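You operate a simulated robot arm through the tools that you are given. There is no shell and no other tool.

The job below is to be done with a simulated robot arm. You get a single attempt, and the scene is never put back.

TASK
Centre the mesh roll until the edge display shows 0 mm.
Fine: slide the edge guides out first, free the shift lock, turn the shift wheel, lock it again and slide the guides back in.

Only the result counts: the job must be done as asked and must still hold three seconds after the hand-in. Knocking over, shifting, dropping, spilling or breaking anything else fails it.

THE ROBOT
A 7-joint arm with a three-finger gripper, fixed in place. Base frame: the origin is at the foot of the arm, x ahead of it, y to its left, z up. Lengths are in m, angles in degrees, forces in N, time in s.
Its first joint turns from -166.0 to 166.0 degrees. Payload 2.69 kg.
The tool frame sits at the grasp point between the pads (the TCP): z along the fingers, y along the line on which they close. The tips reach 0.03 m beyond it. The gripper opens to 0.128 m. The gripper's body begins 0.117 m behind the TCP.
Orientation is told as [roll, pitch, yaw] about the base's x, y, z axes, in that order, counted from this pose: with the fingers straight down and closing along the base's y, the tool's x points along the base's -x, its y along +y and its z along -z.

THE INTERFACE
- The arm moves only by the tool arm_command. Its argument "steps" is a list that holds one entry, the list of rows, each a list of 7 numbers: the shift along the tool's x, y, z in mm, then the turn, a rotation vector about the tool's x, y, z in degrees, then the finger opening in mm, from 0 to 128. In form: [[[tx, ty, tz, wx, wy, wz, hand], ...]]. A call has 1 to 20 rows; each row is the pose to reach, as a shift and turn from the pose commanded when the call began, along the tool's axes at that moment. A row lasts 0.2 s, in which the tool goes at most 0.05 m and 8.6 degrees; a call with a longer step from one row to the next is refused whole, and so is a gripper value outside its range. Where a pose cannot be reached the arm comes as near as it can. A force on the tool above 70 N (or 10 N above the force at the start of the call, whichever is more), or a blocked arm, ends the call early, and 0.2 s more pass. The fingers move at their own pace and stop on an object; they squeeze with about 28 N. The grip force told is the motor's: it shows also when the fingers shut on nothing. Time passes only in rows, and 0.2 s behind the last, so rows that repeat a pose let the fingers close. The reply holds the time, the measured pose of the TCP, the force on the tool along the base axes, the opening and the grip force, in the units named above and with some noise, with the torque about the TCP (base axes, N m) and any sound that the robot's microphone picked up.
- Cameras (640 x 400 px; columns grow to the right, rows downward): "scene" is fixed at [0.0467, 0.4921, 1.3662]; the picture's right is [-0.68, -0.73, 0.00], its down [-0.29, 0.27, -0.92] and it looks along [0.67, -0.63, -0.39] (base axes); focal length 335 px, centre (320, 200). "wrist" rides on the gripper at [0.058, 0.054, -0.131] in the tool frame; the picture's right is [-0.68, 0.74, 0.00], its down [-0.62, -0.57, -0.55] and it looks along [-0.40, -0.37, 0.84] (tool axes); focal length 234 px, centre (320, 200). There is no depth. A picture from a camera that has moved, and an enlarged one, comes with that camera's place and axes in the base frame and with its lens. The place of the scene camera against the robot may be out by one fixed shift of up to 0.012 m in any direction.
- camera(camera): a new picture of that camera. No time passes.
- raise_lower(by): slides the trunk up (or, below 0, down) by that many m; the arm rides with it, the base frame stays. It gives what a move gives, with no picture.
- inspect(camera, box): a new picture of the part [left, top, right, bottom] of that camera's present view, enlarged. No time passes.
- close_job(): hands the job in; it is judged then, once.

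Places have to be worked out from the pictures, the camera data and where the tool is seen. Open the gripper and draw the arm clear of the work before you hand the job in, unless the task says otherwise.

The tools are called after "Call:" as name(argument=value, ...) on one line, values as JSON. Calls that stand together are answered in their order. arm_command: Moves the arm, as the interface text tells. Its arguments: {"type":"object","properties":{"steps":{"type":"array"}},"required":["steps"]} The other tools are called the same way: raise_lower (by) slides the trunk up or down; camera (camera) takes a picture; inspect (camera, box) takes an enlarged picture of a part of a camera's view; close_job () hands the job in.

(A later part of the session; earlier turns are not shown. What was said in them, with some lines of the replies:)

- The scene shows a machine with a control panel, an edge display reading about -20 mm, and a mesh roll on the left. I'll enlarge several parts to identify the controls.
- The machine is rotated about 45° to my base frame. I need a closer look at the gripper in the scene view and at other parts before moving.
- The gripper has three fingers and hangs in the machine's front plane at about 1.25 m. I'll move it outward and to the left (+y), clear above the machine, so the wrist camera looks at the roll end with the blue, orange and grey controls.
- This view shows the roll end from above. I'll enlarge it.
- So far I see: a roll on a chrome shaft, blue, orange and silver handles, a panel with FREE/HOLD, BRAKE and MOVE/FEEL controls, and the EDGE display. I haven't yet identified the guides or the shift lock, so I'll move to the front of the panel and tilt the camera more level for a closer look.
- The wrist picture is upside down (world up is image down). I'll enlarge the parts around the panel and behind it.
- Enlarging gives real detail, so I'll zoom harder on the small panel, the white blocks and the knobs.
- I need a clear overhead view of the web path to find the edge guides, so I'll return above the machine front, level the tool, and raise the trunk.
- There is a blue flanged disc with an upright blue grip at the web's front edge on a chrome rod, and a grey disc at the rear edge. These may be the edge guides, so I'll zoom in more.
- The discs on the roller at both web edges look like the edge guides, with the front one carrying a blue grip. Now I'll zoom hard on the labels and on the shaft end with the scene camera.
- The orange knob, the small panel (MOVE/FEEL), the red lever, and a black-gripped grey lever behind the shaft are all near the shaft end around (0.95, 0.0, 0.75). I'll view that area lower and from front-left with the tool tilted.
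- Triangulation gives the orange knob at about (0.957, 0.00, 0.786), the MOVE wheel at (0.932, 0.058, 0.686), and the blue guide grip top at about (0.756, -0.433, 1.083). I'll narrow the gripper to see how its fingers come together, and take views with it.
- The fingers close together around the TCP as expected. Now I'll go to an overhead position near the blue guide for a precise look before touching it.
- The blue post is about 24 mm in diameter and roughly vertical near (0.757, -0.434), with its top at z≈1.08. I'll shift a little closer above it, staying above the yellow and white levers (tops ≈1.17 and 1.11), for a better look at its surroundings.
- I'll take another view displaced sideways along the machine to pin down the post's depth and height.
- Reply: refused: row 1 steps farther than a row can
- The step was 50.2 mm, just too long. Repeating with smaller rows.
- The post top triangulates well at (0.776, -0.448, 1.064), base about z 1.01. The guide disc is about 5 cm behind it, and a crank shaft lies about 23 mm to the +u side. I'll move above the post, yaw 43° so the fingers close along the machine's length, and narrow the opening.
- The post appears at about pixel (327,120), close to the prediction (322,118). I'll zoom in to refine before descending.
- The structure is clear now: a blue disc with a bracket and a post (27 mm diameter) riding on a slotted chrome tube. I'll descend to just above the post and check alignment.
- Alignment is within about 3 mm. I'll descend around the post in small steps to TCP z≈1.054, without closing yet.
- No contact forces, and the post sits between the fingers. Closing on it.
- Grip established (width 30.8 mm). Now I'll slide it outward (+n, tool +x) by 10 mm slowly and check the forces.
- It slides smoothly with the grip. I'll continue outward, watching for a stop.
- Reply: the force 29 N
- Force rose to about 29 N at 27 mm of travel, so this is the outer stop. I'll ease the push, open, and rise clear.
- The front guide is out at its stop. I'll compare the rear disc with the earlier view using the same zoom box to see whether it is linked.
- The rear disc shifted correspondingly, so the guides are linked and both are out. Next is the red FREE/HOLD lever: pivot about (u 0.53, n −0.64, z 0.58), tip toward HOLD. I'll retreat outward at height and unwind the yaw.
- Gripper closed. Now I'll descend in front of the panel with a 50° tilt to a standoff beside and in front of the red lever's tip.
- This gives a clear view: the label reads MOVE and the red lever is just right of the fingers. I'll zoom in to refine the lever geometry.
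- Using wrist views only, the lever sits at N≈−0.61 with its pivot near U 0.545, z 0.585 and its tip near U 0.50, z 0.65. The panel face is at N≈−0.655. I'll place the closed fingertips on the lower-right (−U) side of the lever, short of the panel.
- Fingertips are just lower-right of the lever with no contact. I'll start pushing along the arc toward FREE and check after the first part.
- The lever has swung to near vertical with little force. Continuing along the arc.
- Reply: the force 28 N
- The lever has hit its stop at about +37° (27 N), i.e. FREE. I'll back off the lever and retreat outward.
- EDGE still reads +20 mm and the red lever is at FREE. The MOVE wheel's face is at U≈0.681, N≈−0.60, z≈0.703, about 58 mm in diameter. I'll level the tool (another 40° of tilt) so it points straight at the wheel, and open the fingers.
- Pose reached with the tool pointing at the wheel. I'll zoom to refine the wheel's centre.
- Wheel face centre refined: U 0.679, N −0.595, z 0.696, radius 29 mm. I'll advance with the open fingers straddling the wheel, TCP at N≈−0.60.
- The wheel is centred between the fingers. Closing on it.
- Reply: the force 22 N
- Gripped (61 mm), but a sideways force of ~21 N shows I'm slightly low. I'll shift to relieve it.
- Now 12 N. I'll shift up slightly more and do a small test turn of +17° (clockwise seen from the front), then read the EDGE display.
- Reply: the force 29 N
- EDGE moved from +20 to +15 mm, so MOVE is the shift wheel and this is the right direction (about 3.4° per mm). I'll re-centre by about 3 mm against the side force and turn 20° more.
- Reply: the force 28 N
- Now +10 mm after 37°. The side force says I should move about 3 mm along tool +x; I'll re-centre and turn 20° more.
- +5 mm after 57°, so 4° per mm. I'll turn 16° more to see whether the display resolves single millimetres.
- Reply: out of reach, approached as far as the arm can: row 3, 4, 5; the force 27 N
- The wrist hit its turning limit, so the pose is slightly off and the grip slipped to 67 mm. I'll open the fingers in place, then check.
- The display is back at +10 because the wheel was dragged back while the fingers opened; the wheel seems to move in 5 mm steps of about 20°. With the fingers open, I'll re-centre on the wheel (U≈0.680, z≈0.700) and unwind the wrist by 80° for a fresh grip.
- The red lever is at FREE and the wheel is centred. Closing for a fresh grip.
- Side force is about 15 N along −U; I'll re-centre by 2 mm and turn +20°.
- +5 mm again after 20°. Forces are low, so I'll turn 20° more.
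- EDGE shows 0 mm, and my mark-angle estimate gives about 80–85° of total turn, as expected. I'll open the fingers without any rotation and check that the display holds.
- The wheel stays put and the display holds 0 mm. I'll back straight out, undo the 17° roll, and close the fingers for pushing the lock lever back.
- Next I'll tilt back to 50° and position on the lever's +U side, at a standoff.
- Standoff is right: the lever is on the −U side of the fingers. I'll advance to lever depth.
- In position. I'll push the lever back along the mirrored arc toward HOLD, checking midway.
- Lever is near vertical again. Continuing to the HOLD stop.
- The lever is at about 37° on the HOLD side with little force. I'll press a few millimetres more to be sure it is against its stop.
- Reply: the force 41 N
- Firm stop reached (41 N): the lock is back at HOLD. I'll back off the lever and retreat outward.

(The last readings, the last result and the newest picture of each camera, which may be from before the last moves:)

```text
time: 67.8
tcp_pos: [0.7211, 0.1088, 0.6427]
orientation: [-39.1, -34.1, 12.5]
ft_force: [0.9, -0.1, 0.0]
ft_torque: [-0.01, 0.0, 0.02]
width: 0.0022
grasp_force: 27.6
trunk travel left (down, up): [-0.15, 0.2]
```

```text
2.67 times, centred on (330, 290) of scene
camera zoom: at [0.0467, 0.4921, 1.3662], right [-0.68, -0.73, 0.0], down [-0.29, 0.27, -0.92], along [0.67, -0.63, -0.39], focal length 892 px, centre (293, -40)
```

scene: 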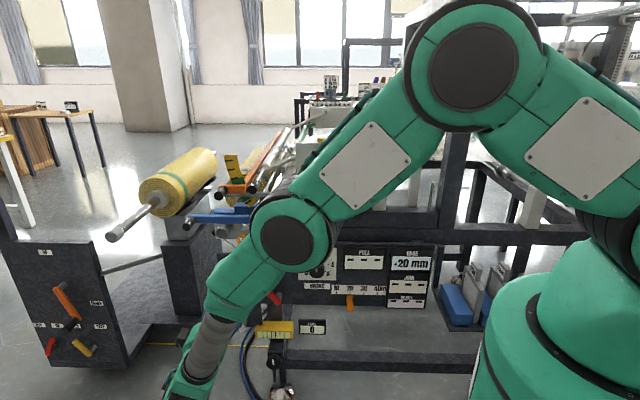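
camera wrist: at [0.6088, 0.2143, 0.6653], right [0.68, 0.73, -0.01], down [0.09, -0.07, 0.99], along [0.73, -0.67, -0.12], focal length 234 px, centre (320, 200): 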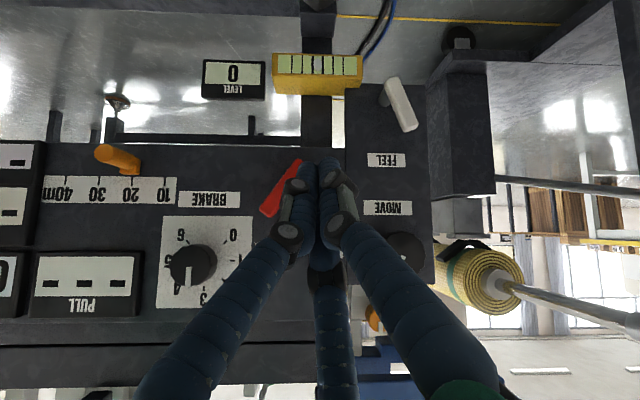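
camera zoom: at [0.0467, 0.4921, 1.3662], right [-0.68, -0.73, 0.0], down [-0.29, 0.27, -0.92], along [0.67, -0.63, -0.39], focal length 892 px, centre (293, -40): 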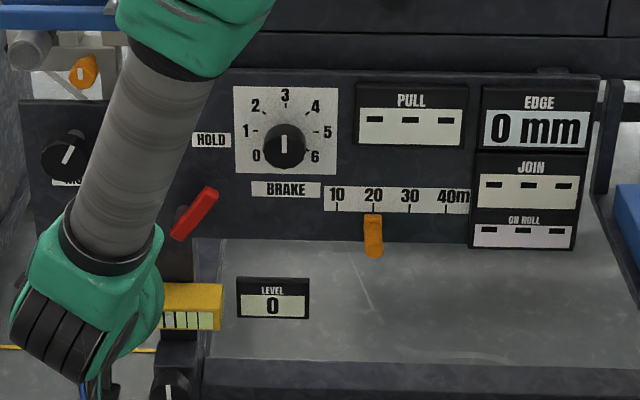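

EDGE 0 mm and lever at HOLD. Now I'll rise back to the clear overhead position, levelling the tool, on the way to the blue guide.

Call:
arm_command(steps=[[[-12, -28, -35, -2.44, 2.61, 0, 0], [-23, -56, -70, -4.87, 5.23, 0, 0], [-35, -84, -105, -7.31, 7.84, 0, 0], [-47, -112, -139, -9.74, 10.46, 0, 0], [-59, -140, -174, -12.18, 13.07, 0, 0], [-70, -167, -209, -14.6, 15.7, 0, 0], [-82, -195, -244, -17.05, 18.3, 0, 0], [-94, -223, -279, -19.5, 20.9, 0, 0], [-105, -251, -314, -21.9, 23.5, 0, 0], [-117, -279, -348, -24.4, 26.1, 0, 0], [-129, -307, -383, -26.8, 28.8, 0, 0], [-140, -335, -418, -29.2, 31.4, 0, 0], [-152, -363, -453, -31.7, 34, 0, 0], [-164, -391, -488, -34.1, 36.6, 0, 0], [-164, -391, -488, -34.1, 36.6, 0, 0]]])

Call:
camera(camera="scene")

Call:
inspect(camera="scene", box=[210, 230, 450, 380])

```text
time: 71.0
tcp_pos: [0.5102, 0.0649, 1.2522]
orientation: [0.1, 0.0, 0.1]
ft_force: [-1.6, 1.2, -0.4]
ft_torque: [0.0, -0.08, -0.02]
width: 0.0022
grasp_force: 27.8
trunk travel left (down, up): [-0.15, 0.2]
```

```text
taken
```

scene: 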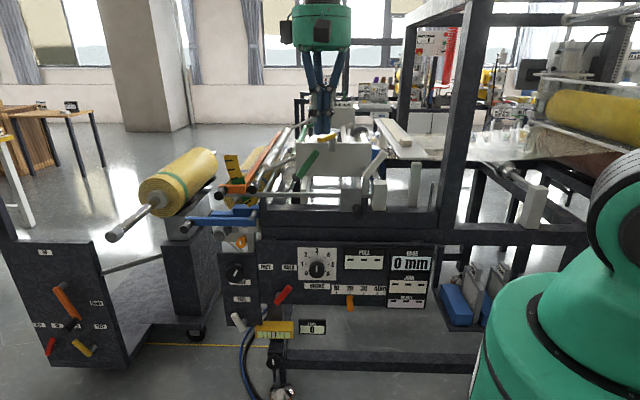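

```text
2.67 times, centred on (330, 305) of scene
camera zoom: at [0.0467, 0.4921, 1.3662], right [-0.68, -0.73, 0.0], down [-0.29, 0.27, -0.92], along [0.67, -0.63, -0.39], focal length 892 px, centre (293, -80)
```

zoom: 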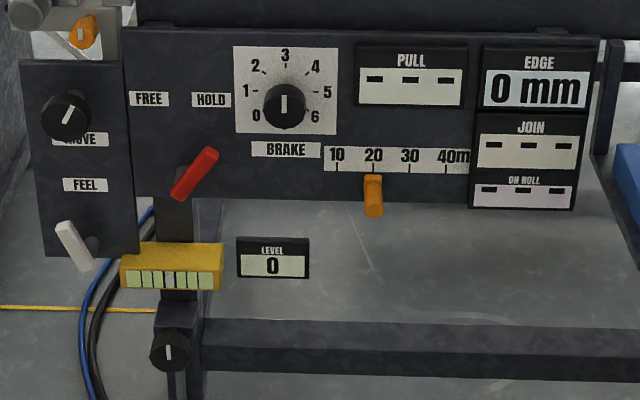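

Everything is in order. Moving back above the blue guide post with a 43° yaw, opening the fingers to 44 mm.

Call:
arm_command(steps=[[[-21, -41, 0, 0, 0, 3.6, 0], [-41, -82, 0, 0, 0, 7.2, 0], [-62, -123, 0, 0, 0, 10.8, 0], [-82, -164, 0, 0, 0, 14.3, 0], [-103, -205, 0, 0, 0, 17.9, 0], [-124, -247, 0, 0, 0, 21.5, 0], [-144, -288, 0, 0, 0, 25.1, 20], [-165, -329, 0, 0, 0, 28.7, 40], [-185, -370, 0, 0, 0, 32.3, 46], [-206, -411, 0, 0, 0, 35.8, 46], [-227, -452, 0, 0, 0, 39.4, 46], [-247, -493, 0, 0, 0, 43, 46], [-247, -493, 0, 0, 0, 43, 46]]])

Call:
camera(camera="wrist")

Call:
inspect(camera="wrist", box=[260, 60, 380, 160])

```text
time: 73.8
tcp_pos: [0.7569, -0.4272, 1.2489]
orientation: [0.0, 0.2, -43.0]
ft_force: [0.0, -0.8, -0.5]
ft_torque: [0.08, 0.03, 0.0]
width: 0.0461
grasp_force: 0.1
trunk travel left (down, up): [-0.15, 0.2]
```

```text
taken
camera wrist: at [0.7509, -0.3473, 1.3798], right [1.0, 0.08, 0.0], down [0.06, -0.83, 0.55], along [0.04, -0.55, -0.84], focal length 234 px, centre (320, 200)
```

wrist: 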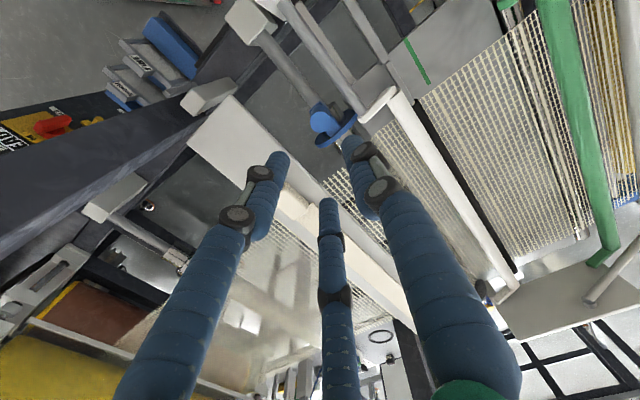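

```text
4.00 times, centred on (320, 110) of wrist
camera zoom: at [0.7509, -0.3473, 1.3798], right [1.0, 0.08, 0.0], down [0.06, -0.83, 0.55], along [0.04, -0.55, -0.84], focal length 937 px, centre (320, 560)
```

zoom: 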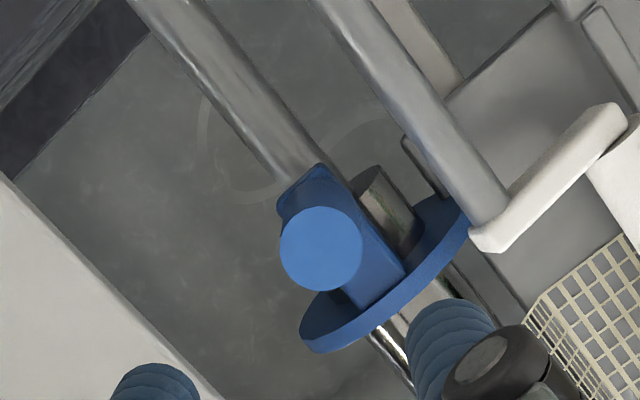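

The post is exactly where I left it relative to the gripper. Descending around it and closing.

Call:
arm_command(steps=[[[0, 0, 40, 0, 0, 0, 46], [0, 0, 80, 0, 0, 0, 46], [0, 0, 115, 0, 0, 0, 46], [0, 0, 140, 0, 0, 0, 46], [0, 0, 160, 0, 0, 0, 46], [0, 0, 178, 0, 0, 0, 46], [0, 0, 193, 0, 0, 0, 46], [0, 0, 193, 0, 0, 0, 46], [0, 0, 193, 0, 0, 0, 30], [0, 0, 193, 0, 0, 0, 10], [0, 0, 193, 0, 0, 0, 10], [0, 0, 193, 0, 0, 0, 10]]])

Call:
inspect(camera="wrist", box=[240, 80, 400, 240])

```text
time: 76.4
tcp_pos: [0.758, -0.4281, 1.059]
orientation: [0.0, -0.1, -43.0]
ft_force: [8.2, -39.2, 1.4]
ft_torque: [-1.13, -0.3, -0.03]
width: 0.0361
grasp_force: 20.4
trunk travel left (down, up): [-0.15, 0.2]
```

```text
2.50 times, centred on (320, 160) of wrist
camera zoom: at [0.7505, -0.3472, 1.1893], right [1.0, 0.08, 0.0], down [0.06, -0.83, 0.55], along [0.04, -0.55, -0.84], focal length 585 px, centre (320, 300)
```

zoom: 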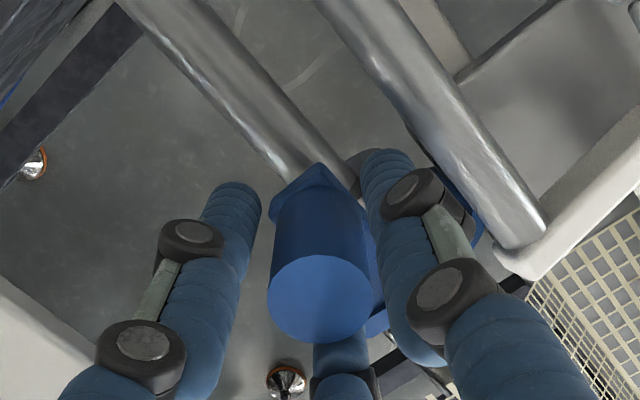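

The grip is off-centre (33 N along −N, 23 N along −U). I'll shift in that direction by a few millimetres to settle the grip.

Call:
arm_command(steps=[[[-1.5, -1, 0, 0, 0, 0, 10], [-3, -2, 0, 0, 0, 0, 10], [-4, -2, 0, 0, 0, 0, 10], [-4, -2, 0, 0, 0, 0, 10]]])

Call:
inspect(camera="wrist", box=[240, 80, 400, 240])

```text
time: 77.4
tcp_pos: [0.7582, -0.4304, 1.0591]
orientation: [0.2, 0.0, -42.9]
ft_force: [2.4, -31.1, 9.8]
ft_torque: [-1.05, -0.1, -0.09]
width: 0.0301
grasp_force: 14.9
trunk travel left (down, up): [-0.15, 0.2]
```

```text
2.50 times, centred on (320, 160) of wrist
camera zoom: at [0.7519, -0.3505, 1.1888], right [1.0, 0.08, 0.0], down [0.06, -0.83, 0.55], along [0.04, -0.55, -0.84], focal length 585 px, centre (320, 300)
```

zoom: 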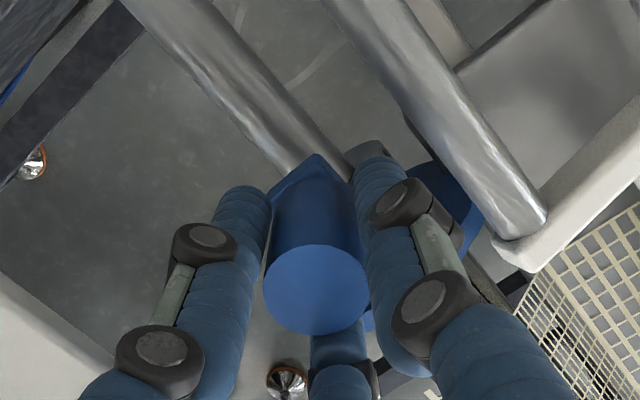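

Grip now full (30.1 mm). I'll slide the guide inward (tool −x) in small steps toward its original position about 27 mm in.

Call:
arm_command(steps=[[[-3, -1, 0, 0, 0, 0, 10], [-6, -2, 0, 0, 0, 0, 10], [-9, -2, 0, 0, 0, 0, 10], [-12, -2, 0, 0, 0, 0, 10], [-15, -2, 0, 0, 0, 0, 10], [-18, -2, 0, 0, 0, 0, 10], [-18, -2, 0, 0, 0, 0, 10]]])

Call:
inspect(camera="wrist", box=[240, 80, 400, 240])

Call:
inspect(camera="scene", box=[335, 240, 435, 310])

```text
time: 79.0
tcp_pos: [0.7694, -0.4425, 1.0564]
orientation: [0.0, 0.0, -43.0]
ft_force: [-3.6, -2.1, -10.9]
ft_torque: [0.06, 0.21, -0.01]
width: 0.0269
grasp_force: 45.6
trunk travel left (down, up): [-0.15, 0.2]
```

```text
2.50 times, centred on (320, 160) of wrist
camera zoom: at [0.763, -0.3638, 1.1876], right [1.0, 0.08, 0.0], down [0.07, -0.83, 0.55], along [0.04, -0.55, -0.84], focal length 585 px, centre (320, 300)
```

zoom: 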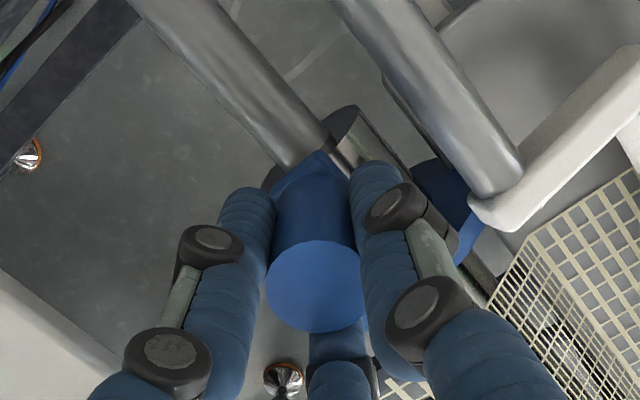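

```text
5.71 times, centred on (385, 275) of scene
camera zoom: at [0.0467, 0.4921, 1.3662], right [-0.68, -0.73, 0.0], down [-0.29, 0.27, -0.92], along [0.67, -0.63, -0.39], focal length 1912 px, centre (-51, -229)
```

zoom: 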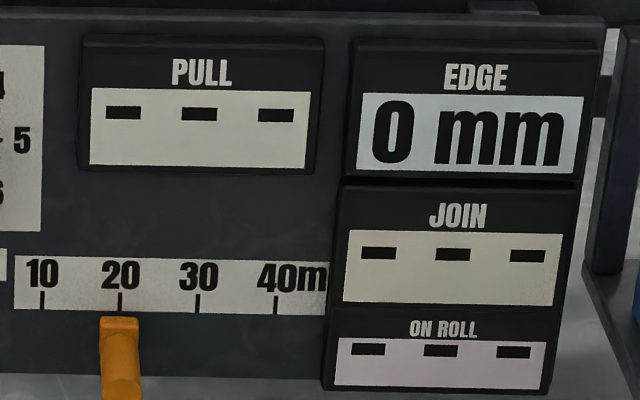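

It is sliding in smoothly with EDGE at 0. Continuing gently until the inner stop is felt.

Call:
arm_command(steps=[[[-2, 0, 0, 0, 0, 0, 10], [-4, 0, 0, 0, 0, 0, 10], [-6, 0, 0, 0, 0, 0, 10], [-8, 0, 0, 0, 0, 0, 10], [-10, 0, 0, 0, 0, 0, 10], [-10, 0, 0, 0, 0, 0, 10]]])

Call:
inspect(camera="wrist", box=[240, 80, 400, 240])

```text
time: 80.4
tcp_pos: [0.7779, -0.4523, 1.0564]
orientation: [0.0, 0.2, -43.0]
ft_force: [-8.6, -8.0, -14.0]
ft_torque: [-0.27, 0.21, -0.01]
width: 0.0271
grasp_force: 45.5
trunk travel left (down, up): [-0.15, 0.2]
```

```text
2.50 times, centred on (320, 160) of wrist
camera zoom: at [0.771, -0.3719, 1.1876], right [1.0, 0.08, 0.0], down [0.07, -0.83, 0.55], along [0.04, -0.55, -0.84], focal length 585 px, centre (320, 300)
```

zoom: 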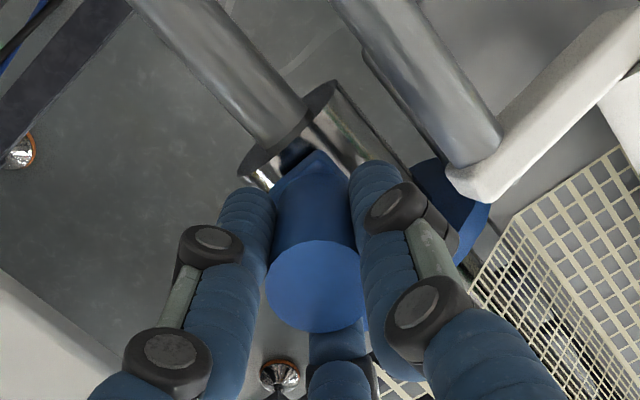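

No inner-stop force yet. Continuing inward in 2 mm steps.

Call:
arm_command(steps=[[[-2, -0.5, 0, 0, 0, 0, 10], [-4, -1, 0, 0, 0, 0, 10], [-6, -1, 0, 0, 0, 0, 10], [-6, -1, 0, 0, 0, 0, 10]]])

Call:
inspect(camera="wrist", box=[240, 80, 400, 240])

```text
time: 81.4
tcp_pos: [0.7819, -0.4571, 1.0571]
orientation: [0.0, 0.0, -43.0]
ft_force: [-5.2, -4.6, -12.7]
ft_torque: [-0.05, 0.13, -0.02]
width: 0.0273
grasp_force: 45.1
trunk travel left (down, up): [-0.15, 0.2]
```

```text
2.50 times, centred on (320, 160) of wrist
camera zoom: at [0.7752, -0.3762, 1.1876], right [1.0, 0.08, 0.0], down [0.07, -0.83, 0.55], along [0.04, -0.55, -0.84], focal length 585 px, centre (320, 300)
```

zoom: 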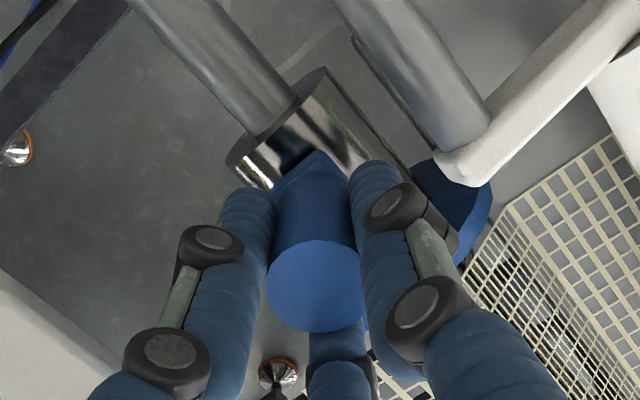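

No stop yet, and it looks slightly further in than at the start. I'll release and compare from the same overhead pose I used before first gripping it.

Call:
arm_command(steps=[[[0, 0, 0, 0, 0, 0, 30], [0, 0, 0, 0, 0, 0, 46], [0, 0, 0, 0, 0, 0, 46], [0, 0, -30, 0, 0, 0, 46], [0, 0, -70, 0, 0, 0, 46], [4, 0, -115, 0, 0, 0, 46], [8, -1, -160, 0, 0, 0, 46], [11.5, -1, -198, 0, 0, 0, 44], [11.5, -1, -198, 0, 0, 0, 44]]])

Call:
inspect(camera="wrist", box=[280, 80, 380, 160])

Call:
camera(camera="wrist")

Call:
inspect(camera="scene", box=[355, 115, 405, 165])

```text
time: 83.4
tcp_pos: [0.7736, -0.4479, 1.2564]
orientation: [0.0, 0.0, -43.0]
ft_force: [-0.2, 0.5, 0.2]
ft_torque: [-0.01, -0.01, -0.04]
width: 0.0443
grasp_force: 0.0
trunk travel left (down, up): [-0.15, 0.2]
```

```text
5.00 times, centred on (330, 120) of wrist
camera zoom: at [0.7666, -0.3678, 1.3871], right [1.0, 0.08, 0.0], down [0.06, -0.83, 0.55], along [0.04, -0.55, -0.84], focal length 1171 px, centre (270, 600)
```

zoom: 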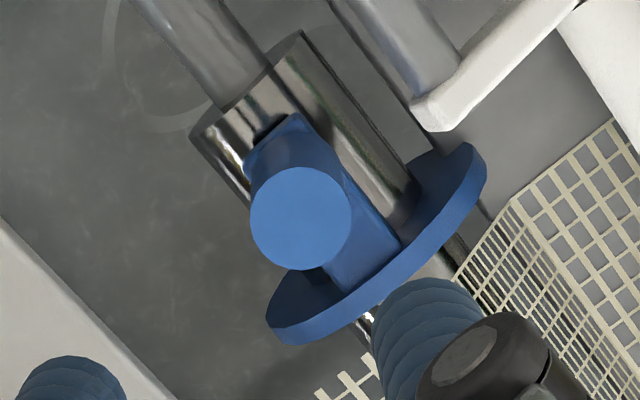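

```text
taken
camera wrist: at [0.7666, -0.3678, 1.3871], right [1.0, 0.08, 0.0], down [0.06, -0.83, 0.55], along [0.04, -0.55, -0.84], focal length 234 px, centre (320, 200)
```

wrist: 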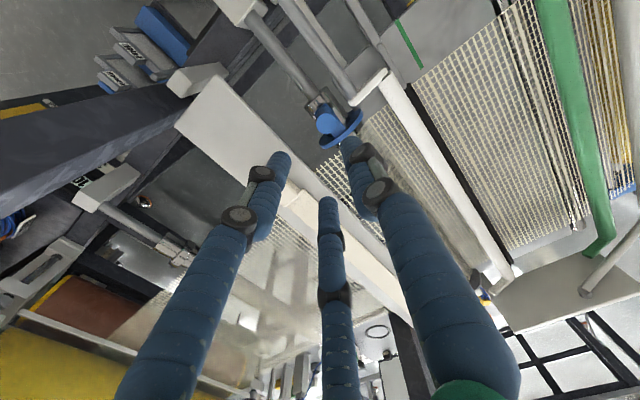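

```text
8.00 times, centred on (380, 140) of scene
camera zoom: at [0.0467, 0.4921, 1.3662], right [-0.68, -0.73, 0.0], down [-0.29, 0.27, -0.92], along [0.67, -0.63, -0.39], focal length 2677 px, centre (-160, 680)
```

zoom: 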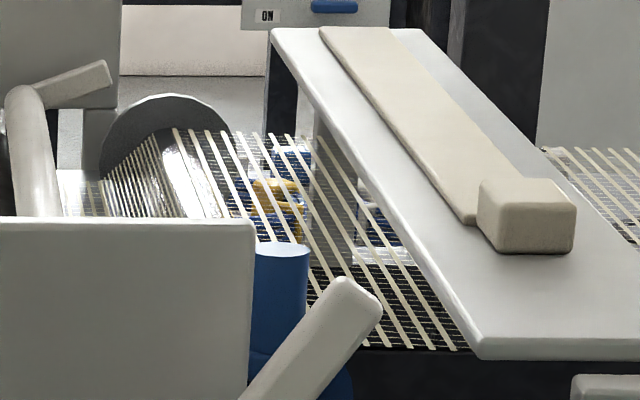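

Compared with the first view, the guide is now 2–3 mm further in than it was originally, with no stop felt. I'll regrip and push gently a little further to learn whether there is an inner stop close by.

Call:
arm_command(steps=[[[-8, 0, 40, 0, 0, 0, 46], [-11.5, 0, 80, 0, 0, 0, 46], [-11.5, 0, 115, 0, 0, 0, 46], [-11.5, 0, 140, 0, 0, 0, 46], [-11.5, 0, 160, 0, 0, 0, 46], [-11.5, 0, 180, 0, 0, 0, 46], [-11.5, 0, 198, 0, 0, 0, 46], [-11.5, 0, 198, 0, 0, 0, 30], [-11.5, 0, 198, 0, 0, 0, 10], [-11.5, 0, 198, 0, 0, 0, 10], [-11.5, 0, 198, 0, 0, 0, 10]]])

```text
time: 85.8
tcp_pos: [0.7802, -0.4548, 1.0584]
orientation: [0.0, 0.0, -42.9]
ft_force: [0.5, 0.2, 0.5]
ft_torque: [-0.05, -0.11, -0.03]
width: 0.027
grasp_force: 45.1
trunk travel left (down, up): [-0.15, 0.2]
```

Clean, centred grip (27.0 mm, no side force). Pushing inward 1 mm at a time.

Call:
arm_command(steps=[[[-1, 0, 0, 0, 0, 0, 10], [-2, 0, 0, 0, 0, 0, 10], [-3, 0, 0, 0, 0, 0, 10], [-4, 0, 0, 0, 0, 0, 10], [-5, 0, 0, 0, 0, 0, 10], [-5, 0, 0, 0, 0, 0, 10]]])

Call:
inspect(camera="wrist", box=[240, 80, 400, 240])

```text
time: 87.2
tcp_pos: [0.7841, -0.4599, 1.058]
orientation: [0.1, 0.0, -43.1]
ft_force: [1.6, 1.5, -3.1]
ft_torque: [0.1, 0.04, 0.0]
width: 0.0269
grasp_force: 44.6
trunk travel left (down, up): [-0.15, 0.2]
```

```text
2.50 times, centred on (320, 160) of wrist
camera zoom: at [0.7778, -0.3788, 1.1882], right [1.0, 0.08, 0.0], down [0.07, -0.83, 0.55], along [0.04, -0.55, -0.84], focal length 585 px, centre (320, 300)
```

zoom: 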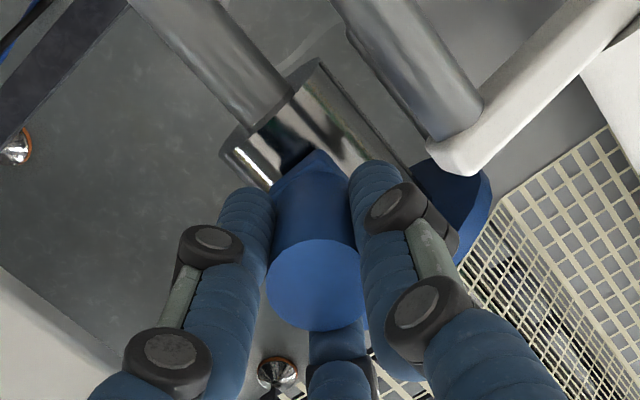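

Still free. I'll continue inward cautiously to find the stop.

Call:
arm_command(steps=[[[-1, 0, 0, 0, 0, 0, 10], [-2, 0, 0, 0, 0, 0, 10], [-3, 0, 0, 0, 0, 0, 10], [-4, 0, 0, 0, 0, 0, 10], [-5, 0, 0, 0, 0, 0, 10], [-6, 0, 0, 0, 0, 0, 10], [-6, 0, 0, 0, 0, 0, 10]]])

Call:
inspect(camera="scene", box=[335, 240, 435, 310])

Call:
inspect(camera="scene", box=[355, 115, 405, 165])

```text
time: 88.8
tcp_pos: [0.7888, -0.4648, 1.0592]
orientation: [0.0, 0.1, -43.0]
ft_force: [5.7, 6.3, -9.7]
ft_torque: [0.28, -0.21, -0.01]
width: 0.0271
grasp_force: 44.5
trunk travel left (down, up): [-0.15, 0.2]
```

```text
5.71 times, centred on (385, 275) of scene
camera zoom: at [0.0467, 0.4921, 1.3662], right [-0.68, -0.73, 0.0], down [-0.29, 0.27, -0.92], along [0.67, -0.63, -0.39], focal length 1912 px, centre (-51, -229)
```

zoom: 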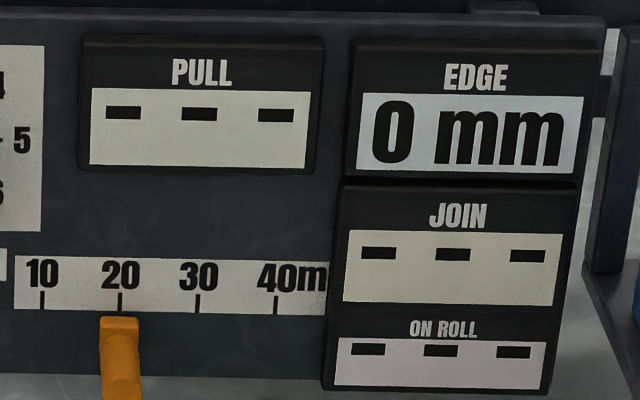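

```text
8.00 times, centred on (380, 140) of scene
camera zoom: at [0.0467, 0.4921, 1.3662], right [-0.68, -0.73, 0.0], down [-0.29, 0.27, -0.92], along [0.67, -0.63, -0.39], focal length 2677 px, centre (-160, 680)
```

zoom: 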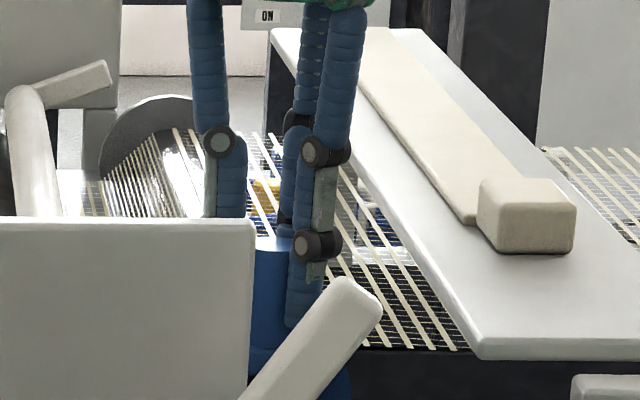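

EDGE stays at 0 mm, but there is still no inner stop. I'll probe a bit further for information; the motion is reversible.

Call:
arm_command(steps=[[[-1, 0, 0, 0, 0, 0, 10], [-2, 0, 0, 0, 0, 0, 10], [-3, 0, 0, 0, 0, 0, 10], [-4, 0, 0, 0, 0, 0, 10], [-5, 0, 0, 0, 0, 0, 10], [-6, 0, 0, 0, 0, 0, 10], [-6, 0, 0, 0, 0, 0, 10]]])

Call:
camera(camera="wrist")

Call:
inspect(camera="wrist", box=[240, 80, 400, 240])

```text
time: 90.4
tcp_pos: [0.7923, -0.4682, 1.0591]
orientation: [0.0, 0.1, -43.1]
ft_force: [-3.5, 0.2, -11.9]
ft_torque: [-0.03, 0.18, -0.02]
width: 0.0269
grasp_force: 44.9
trunk travel left (down, up): [-0.15, 0.2]
```

```text
taken
camera wrist: at [0.787, -0.3879, 1.1883], right [1.0, 0.08, 0.0], down [0.07, -0.83, 0.55], along [0.04, -0.55, -0.84], focal length 234 px, centre (320, 200)
```

wrist: 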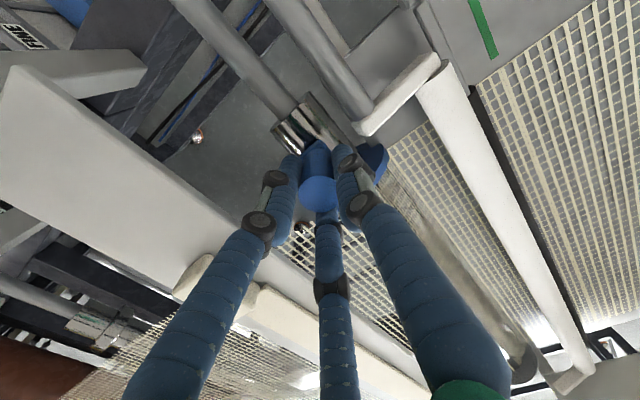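

```text
2.50 times, centred on (320, 160) of wrist
camera zoom: at [0.787, -0.3879, 1.1883], right [1.0, 0.08, 0.0], down [0.07, -0.83, 0.55], along [0.04, -0.55, -0.84], focal length 585 px, centre (320, 300)
```

zoom: 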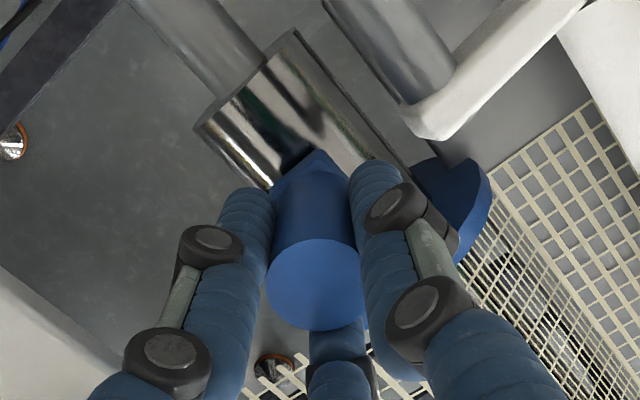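

Still free and the disc is nearing the mesh edge. A few more millimetres to find the stop.

Call:
arm_command(steps=[[[-1, 0, 0, 0, 0, 0, 10], [-2, 0, 0, 0, 0, 0, 10], [-3, 0, 0, 0, 0, 0, 10], [-4, 0, 0, 0, 0, 0, 10], [-5, 0, 0, 0, 0, 0, 10], [-5, 0, 0, 0, 0, 0, 10]]])

Call:
inspect(camera="wrist", box=[240, 80, 400, 240])

Call:
inspect(camera="scene", box=[335, 240, 435, 310])

```text
time: 91.8
tcp_pos: [0.7955, -0.4685, 1.0581]
orientation: [0.1, 0.3, -43.0]
ft_force: [-41.3, 31.0, -9.8]
ft_torque: [0.93, 1.07, -0.05]
width: 0.0269
grasp_force: 44.3
trunk travel left (down, up): [-0.15, 0.2]
```

```text
2.50 times, centred on (320, 160) of wrist
camera zoom: at [0.7879, -0.3887, 1.1885], right [1.0, 0.08, 0.0], down [0.07, -0.83, 0.55], along [0.04, -0.55, -0.84], focal length 585 px, centre (320, 300)
```

zoom: 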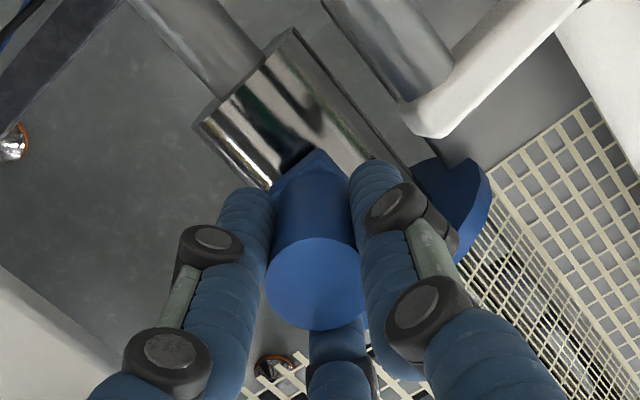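

```text
5.71 times, centred on (385, 275) of scene
camera zoom: at [0.0467, 0.4921, 1.3662], right [-0.68, -0.73, 0.0], down [-0.29, 0.27, -0.92], along [0.67, -0.63, -0.39], focal length 1912 px, centre (-51, -229)
```

zoom: 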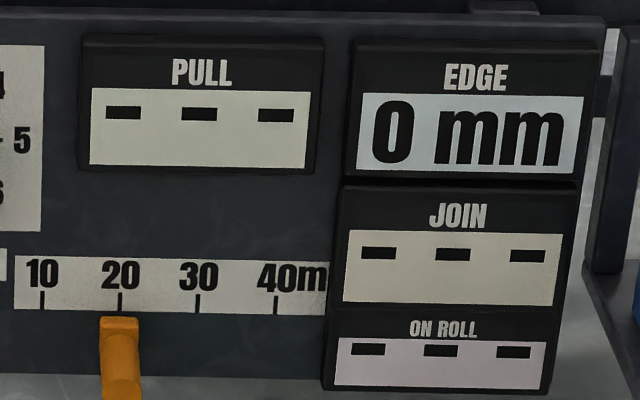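

Now a firm inner stop (51 N), about 50 mm from the outer stop. The starting position was about 20 mm from this stop, which matches the original +20 mm offset holding the guides apart. With the mesh centred, fully in is the right place. I'll ease the push slightly, release and rise.

Call:
arm_command(steps=[[[1, 0, 0, 0, 0, 0, 10], [2, 0, 0, 0, 0, 0, 10], [2, 0, 0, 0, 0, 0, 30], [2, 0, 0, 0, 0, 0, 46], [2, 0, 0, 0, 0, 0, 46], [2, 0, -30, 0, 0, 0, 46], [2, 0, -70, 0, 0, 0, 46], [6, 0, -115, 0, 0, 0, 46], [16, 0, -160, 0, 0, 0, 46], [26, 0, -198, 0, 0, 0, 44], [26, 0, -198, 0, 0, 0, 44]]])

Call:
inspect(camera="wrist", box=[280, 80, 380, 160])

Call:
inspect(camera="scene", box=[355, 115, 405, 165])

Call:
inspect(camera="scene", box=[210, 230, 450, 380])

```text
time: 94.2
tcp_pos: [0.7783, -0.4544, 1.2564]
orientation: [0.0, 0.0, -42.9]
ft_force: [-0.6, -0.2, 0.6]
ft_torque: [0.01, -0.02, -0.01]
width: 0.0443
grasp_force: 0.1
trunk travel left (down, up): [-0.15, 0.2]
```

```text
5.00 times, centred on (330, 120) of wrist
camera zoom: at [0.7713, -0.3741, 1.3865], right [1.0, 0.08, 0.0], down [0.07, -0.83, 0.55], along [0.04, -0.55, -0.84], focal length 1171 px, centre (270, 600)
```

zoom: 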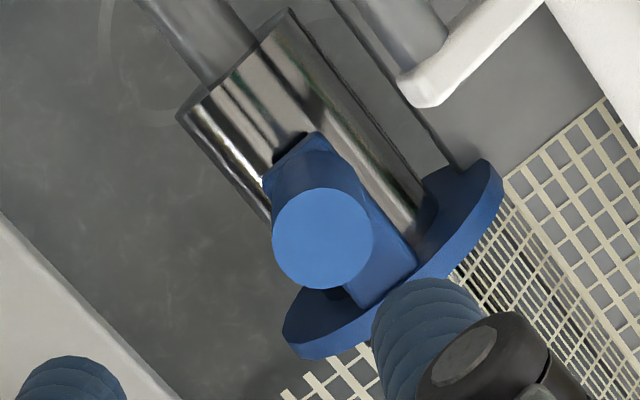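

```text
8.00 times, centred on (380, 140) of scene
camera zoom: at [0.0467, 0.4921, 1.3662], right [-0.68, -0.73, 0.0], down [-0.29, 0.27, -0.92], along [0.67, -0.63, -0.39], focal length 2677 px, centre (-160, 680)
```

zoom: 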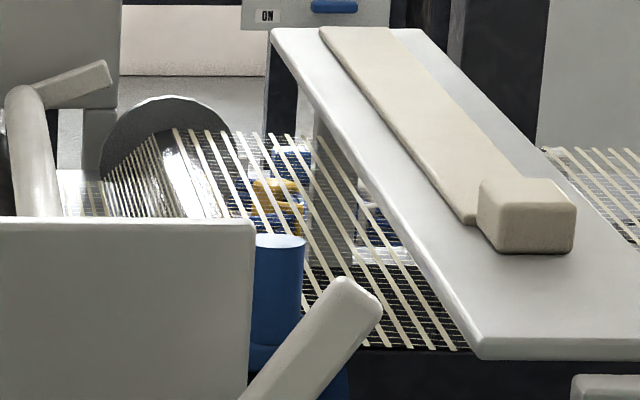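

```text
2.67 times, centred on (330, 305) of scene
camera zoom: at [0.0467, 0.4921, 1.3662], right [-0.68, -0.73, 0.0], down [-0.29, 0.27, -0.92], along [0.67, -0.63, -0.39], focal length 892 px, centre (293, -80)
```

zoom: 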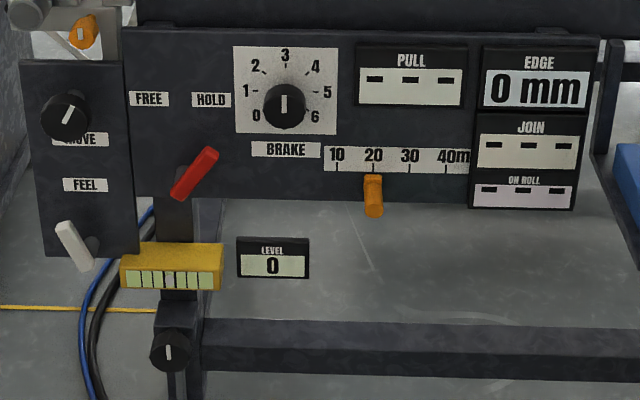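

The front disc now sits right next to the mesh edge; EDGE 0 mm, lever at HOLD. I'll move back to the earlier overhead pose to compare the rear guide with its initial view.

Call:
arm_command(steps=[[[42, 4, -5, 0, 0, -5.4, 44], [84, 7, -11, 0, 0, -10.8, 44], [126, 11, -16, 0, 0, -16.1, 44], [169, 15, -22, 0, 0, -21.5, 80], [211, 18, -27, 0, 0, -26.9, 110], [253, 22, -32, 0, 0, -32.3, 128], [295, 26, -38, 0, 0, -37.6, 128], [337, 29, -43, 0, 0, -43, 128], [337, 29, -43, 0, 0, -43, 128]]])

Call:
inspect(camera="wrist", box=[285, 330, 345, 370])

Call:
inspect(camera="wrist", box=[220, 140, 380, 280])

Call:
camera(camera="wrist")

```text
time: 96.2
tcp_pos: [0.5506, -0.2034, 1.3021]
orientation: [0.1, 0.0, 0.1]
ft_force: [-0.3, 0.9, 0.7]
ft_torque: [-0.06, -0.09, -0.02]
width: 0.1279
grasp_force: 0.0
trunk travel left (down, up): [-0.15, 0.2]
```

```text
10.00 times, centred on (315, 350) of wrist
camera zoom: at [0.491, -0.1488, 1.4329], right [0.68, 0.74, 0.0], down [0.62, -0.56, 0.55], along [0.4, -0.37, -0.84], focal length 2342 px, centre (370, -1300)
```

zoom: 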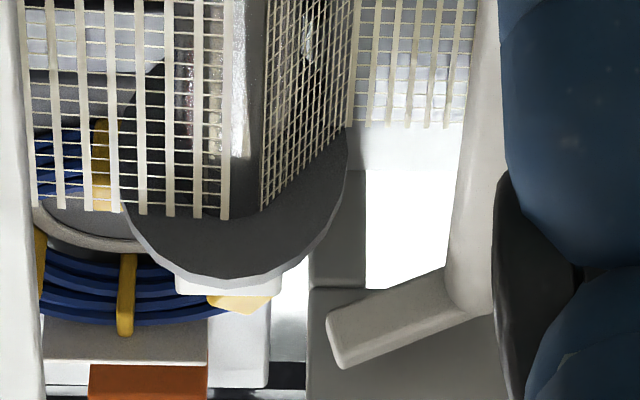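

```text
2.86 times, centred on (300, 210) of wrist
camera zoom: at [0.491, -0.1488, 1.4329], right [0.68, 0.74, 0.0], down [0.62, -0.56, 0.55], along [0.4, -0.37, -0.84], focal length 669 px, centre (377, 171)
```

zoom: 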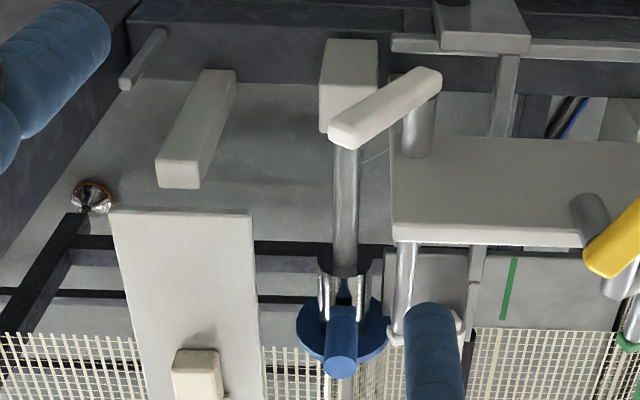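

```text
taken
camera wrist: at [0.491, -0.1488, 1.4329], right [0.68, 0.74, 0.0], down [0.62, -0.56, 0.55], along [0.4, -0.37, -0.84], focal length 234 px, centre (320, 200)
```

wrist: 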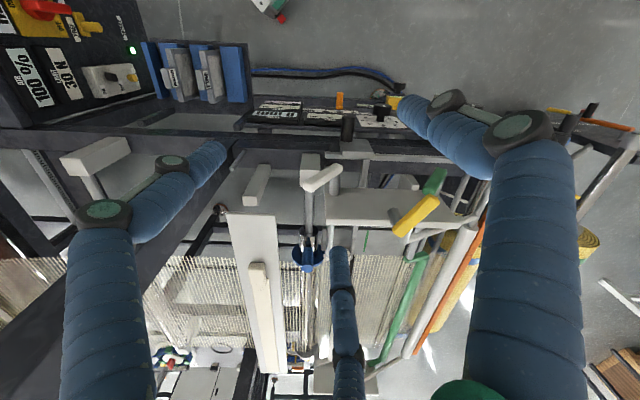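

The rear flange is fixed (unchanged), and with the front guide at its inner stop the mesh edge gaps are about equal on both sides. I'll do a last check of the whole scene and the roll area before handing in.

Call:
inspect(camera="scene", box=[180, 140, 300, 250])

Call:
camera(camera="scene")

Call:
inspect(camera="scene", box=[290, 100, 450, 230])

```text
3.64 times, centred on (240, 195) of scene
camera zoom: at [0.0467, 0.4921, 1.3662], right [-0.68, -0.73, 0.0], down [-0.29, 0.27, -0.92], along [0.67, -0.63, -0.39], focal length 1217 px, centre (611, 218)
```

zoom: 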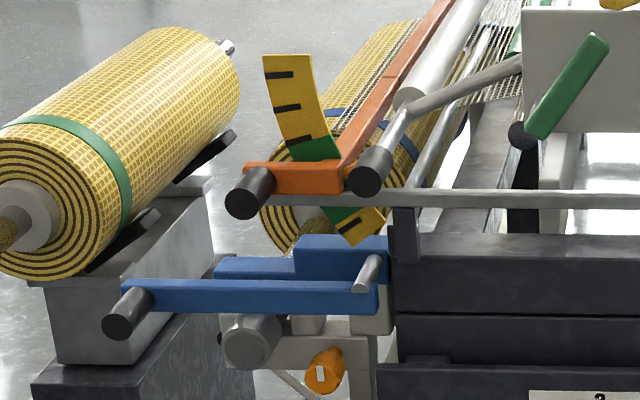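

```text
taken
```

scene: 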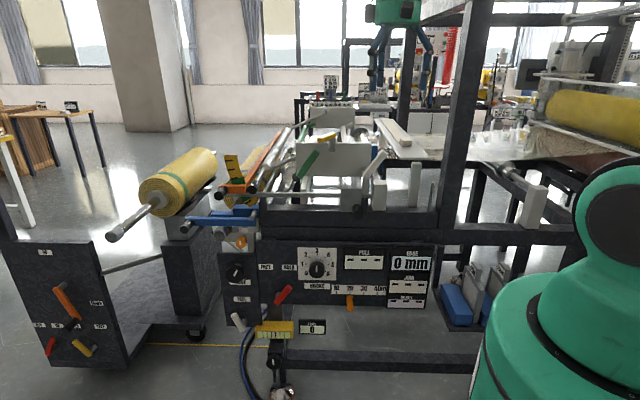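

```text
3.08 times, centred on (370, 165) of scene
camera zoom: at [0.0467, 0.4921, 1.3662], right [-0.68, -0.73, 0.0], down [-0.29, 0.27, -0.92], along [0.67, -0.63, -0.39], focal length 1030 px, centre (166, 308)
```

zoom: 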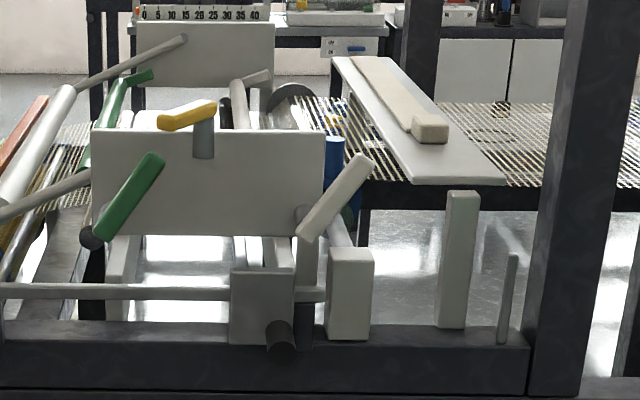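

Everything checks out: EDGE 0 mm, lock at HOLD, guide fully in against the mesh edge, and nothing else disturbed. I'll draw the open gripper further clear of the machine.

Call:
arm_command(steps=[[[25, 33, 0, 0, 0, 0, 128], [50, 67, 0, 0, 0, 0, 128], [75, 100, 0, 0, 0, 0, 128], [100, 133, 0, 0, 0, 0, 128], [125, 167, 0, 0, 0, 0, 128], [150, 200, 0, 0, 0, 0, 128], [150, 200, 0, 0, 0, 0, 128]]])

Call:
camera(camera="scene")

Call:
inspect(camera="scene", box=[335, 240, 435, 310])

```text
time: 97.8
tcp_pos: [0.4019, -0.0038, 1.2989]
orientation: [0.0, 0.0, 0.0]
ft_force: [-0.7, -0.2, 0.1]
ft_torque: [0.02, -0.06, -0.02]
width: 0.1278
grasp_force: 0.0
trunk travel left (down, up): [-0.15, 0.2]
```

```text
taken
```

scene: 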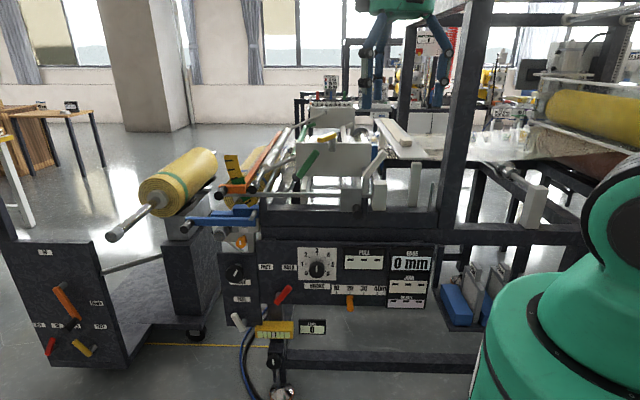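

```text
5.71 times, centred on (385, 275) of scene
camera zoom: at [0.0467, 0.4921, 1.3662], right [-0.68, -0.73, 0.0], down [-0.29, 0.27, -0.92], along [0.67, -0.63, -0.39], focal length 1912 px, centre (-51, -229)
```

zoom: 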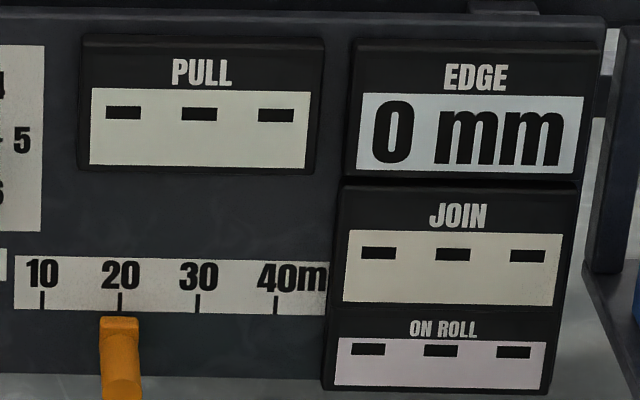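

EDGE reads 0 mm, the shift lock is at HOLD, the guide is in, and the arm is clear with the gripper open. Handing in.

Call:
close_job()

```text
The job is handed in.
```

The mesh roll is centred and the job is handed in: the EDGE display read 0 mm at hand-in. I haven't seen the result of the judging.

- **Edge guides out:** I slid the blue front guide out to its stop. The flange at the rear edge looks fixed and did not move.
- **Shift lock:** I moved the red lever to FREE for the shift. Afterwards I pressed it firmly against its HOLD stop.
- **Shift wheel:** The MOVE knob turned out to be the shift wheel. I turned it clockwise about 80°, which took the display from +20 mm to 0 mm. Partway through, the wrist hit its turning limit and the wheel slipped back to +10 mm, so I re-gripped and finished from there.
- **Edge guides back in:** I pushed the blue guide to its inner stop, where it sits next to the mesh edge.

**Uncertain point:** at the start the blue guide was about 20 mm out from that inner stop. I took "back in" to mean fully in, because 20 mm matched the original offset. If it should have gone back to its exact starting position, it is now about 20 mm too far in.

I saw nothing else knocked or moved. The arm is drawn clear with the gripper open.
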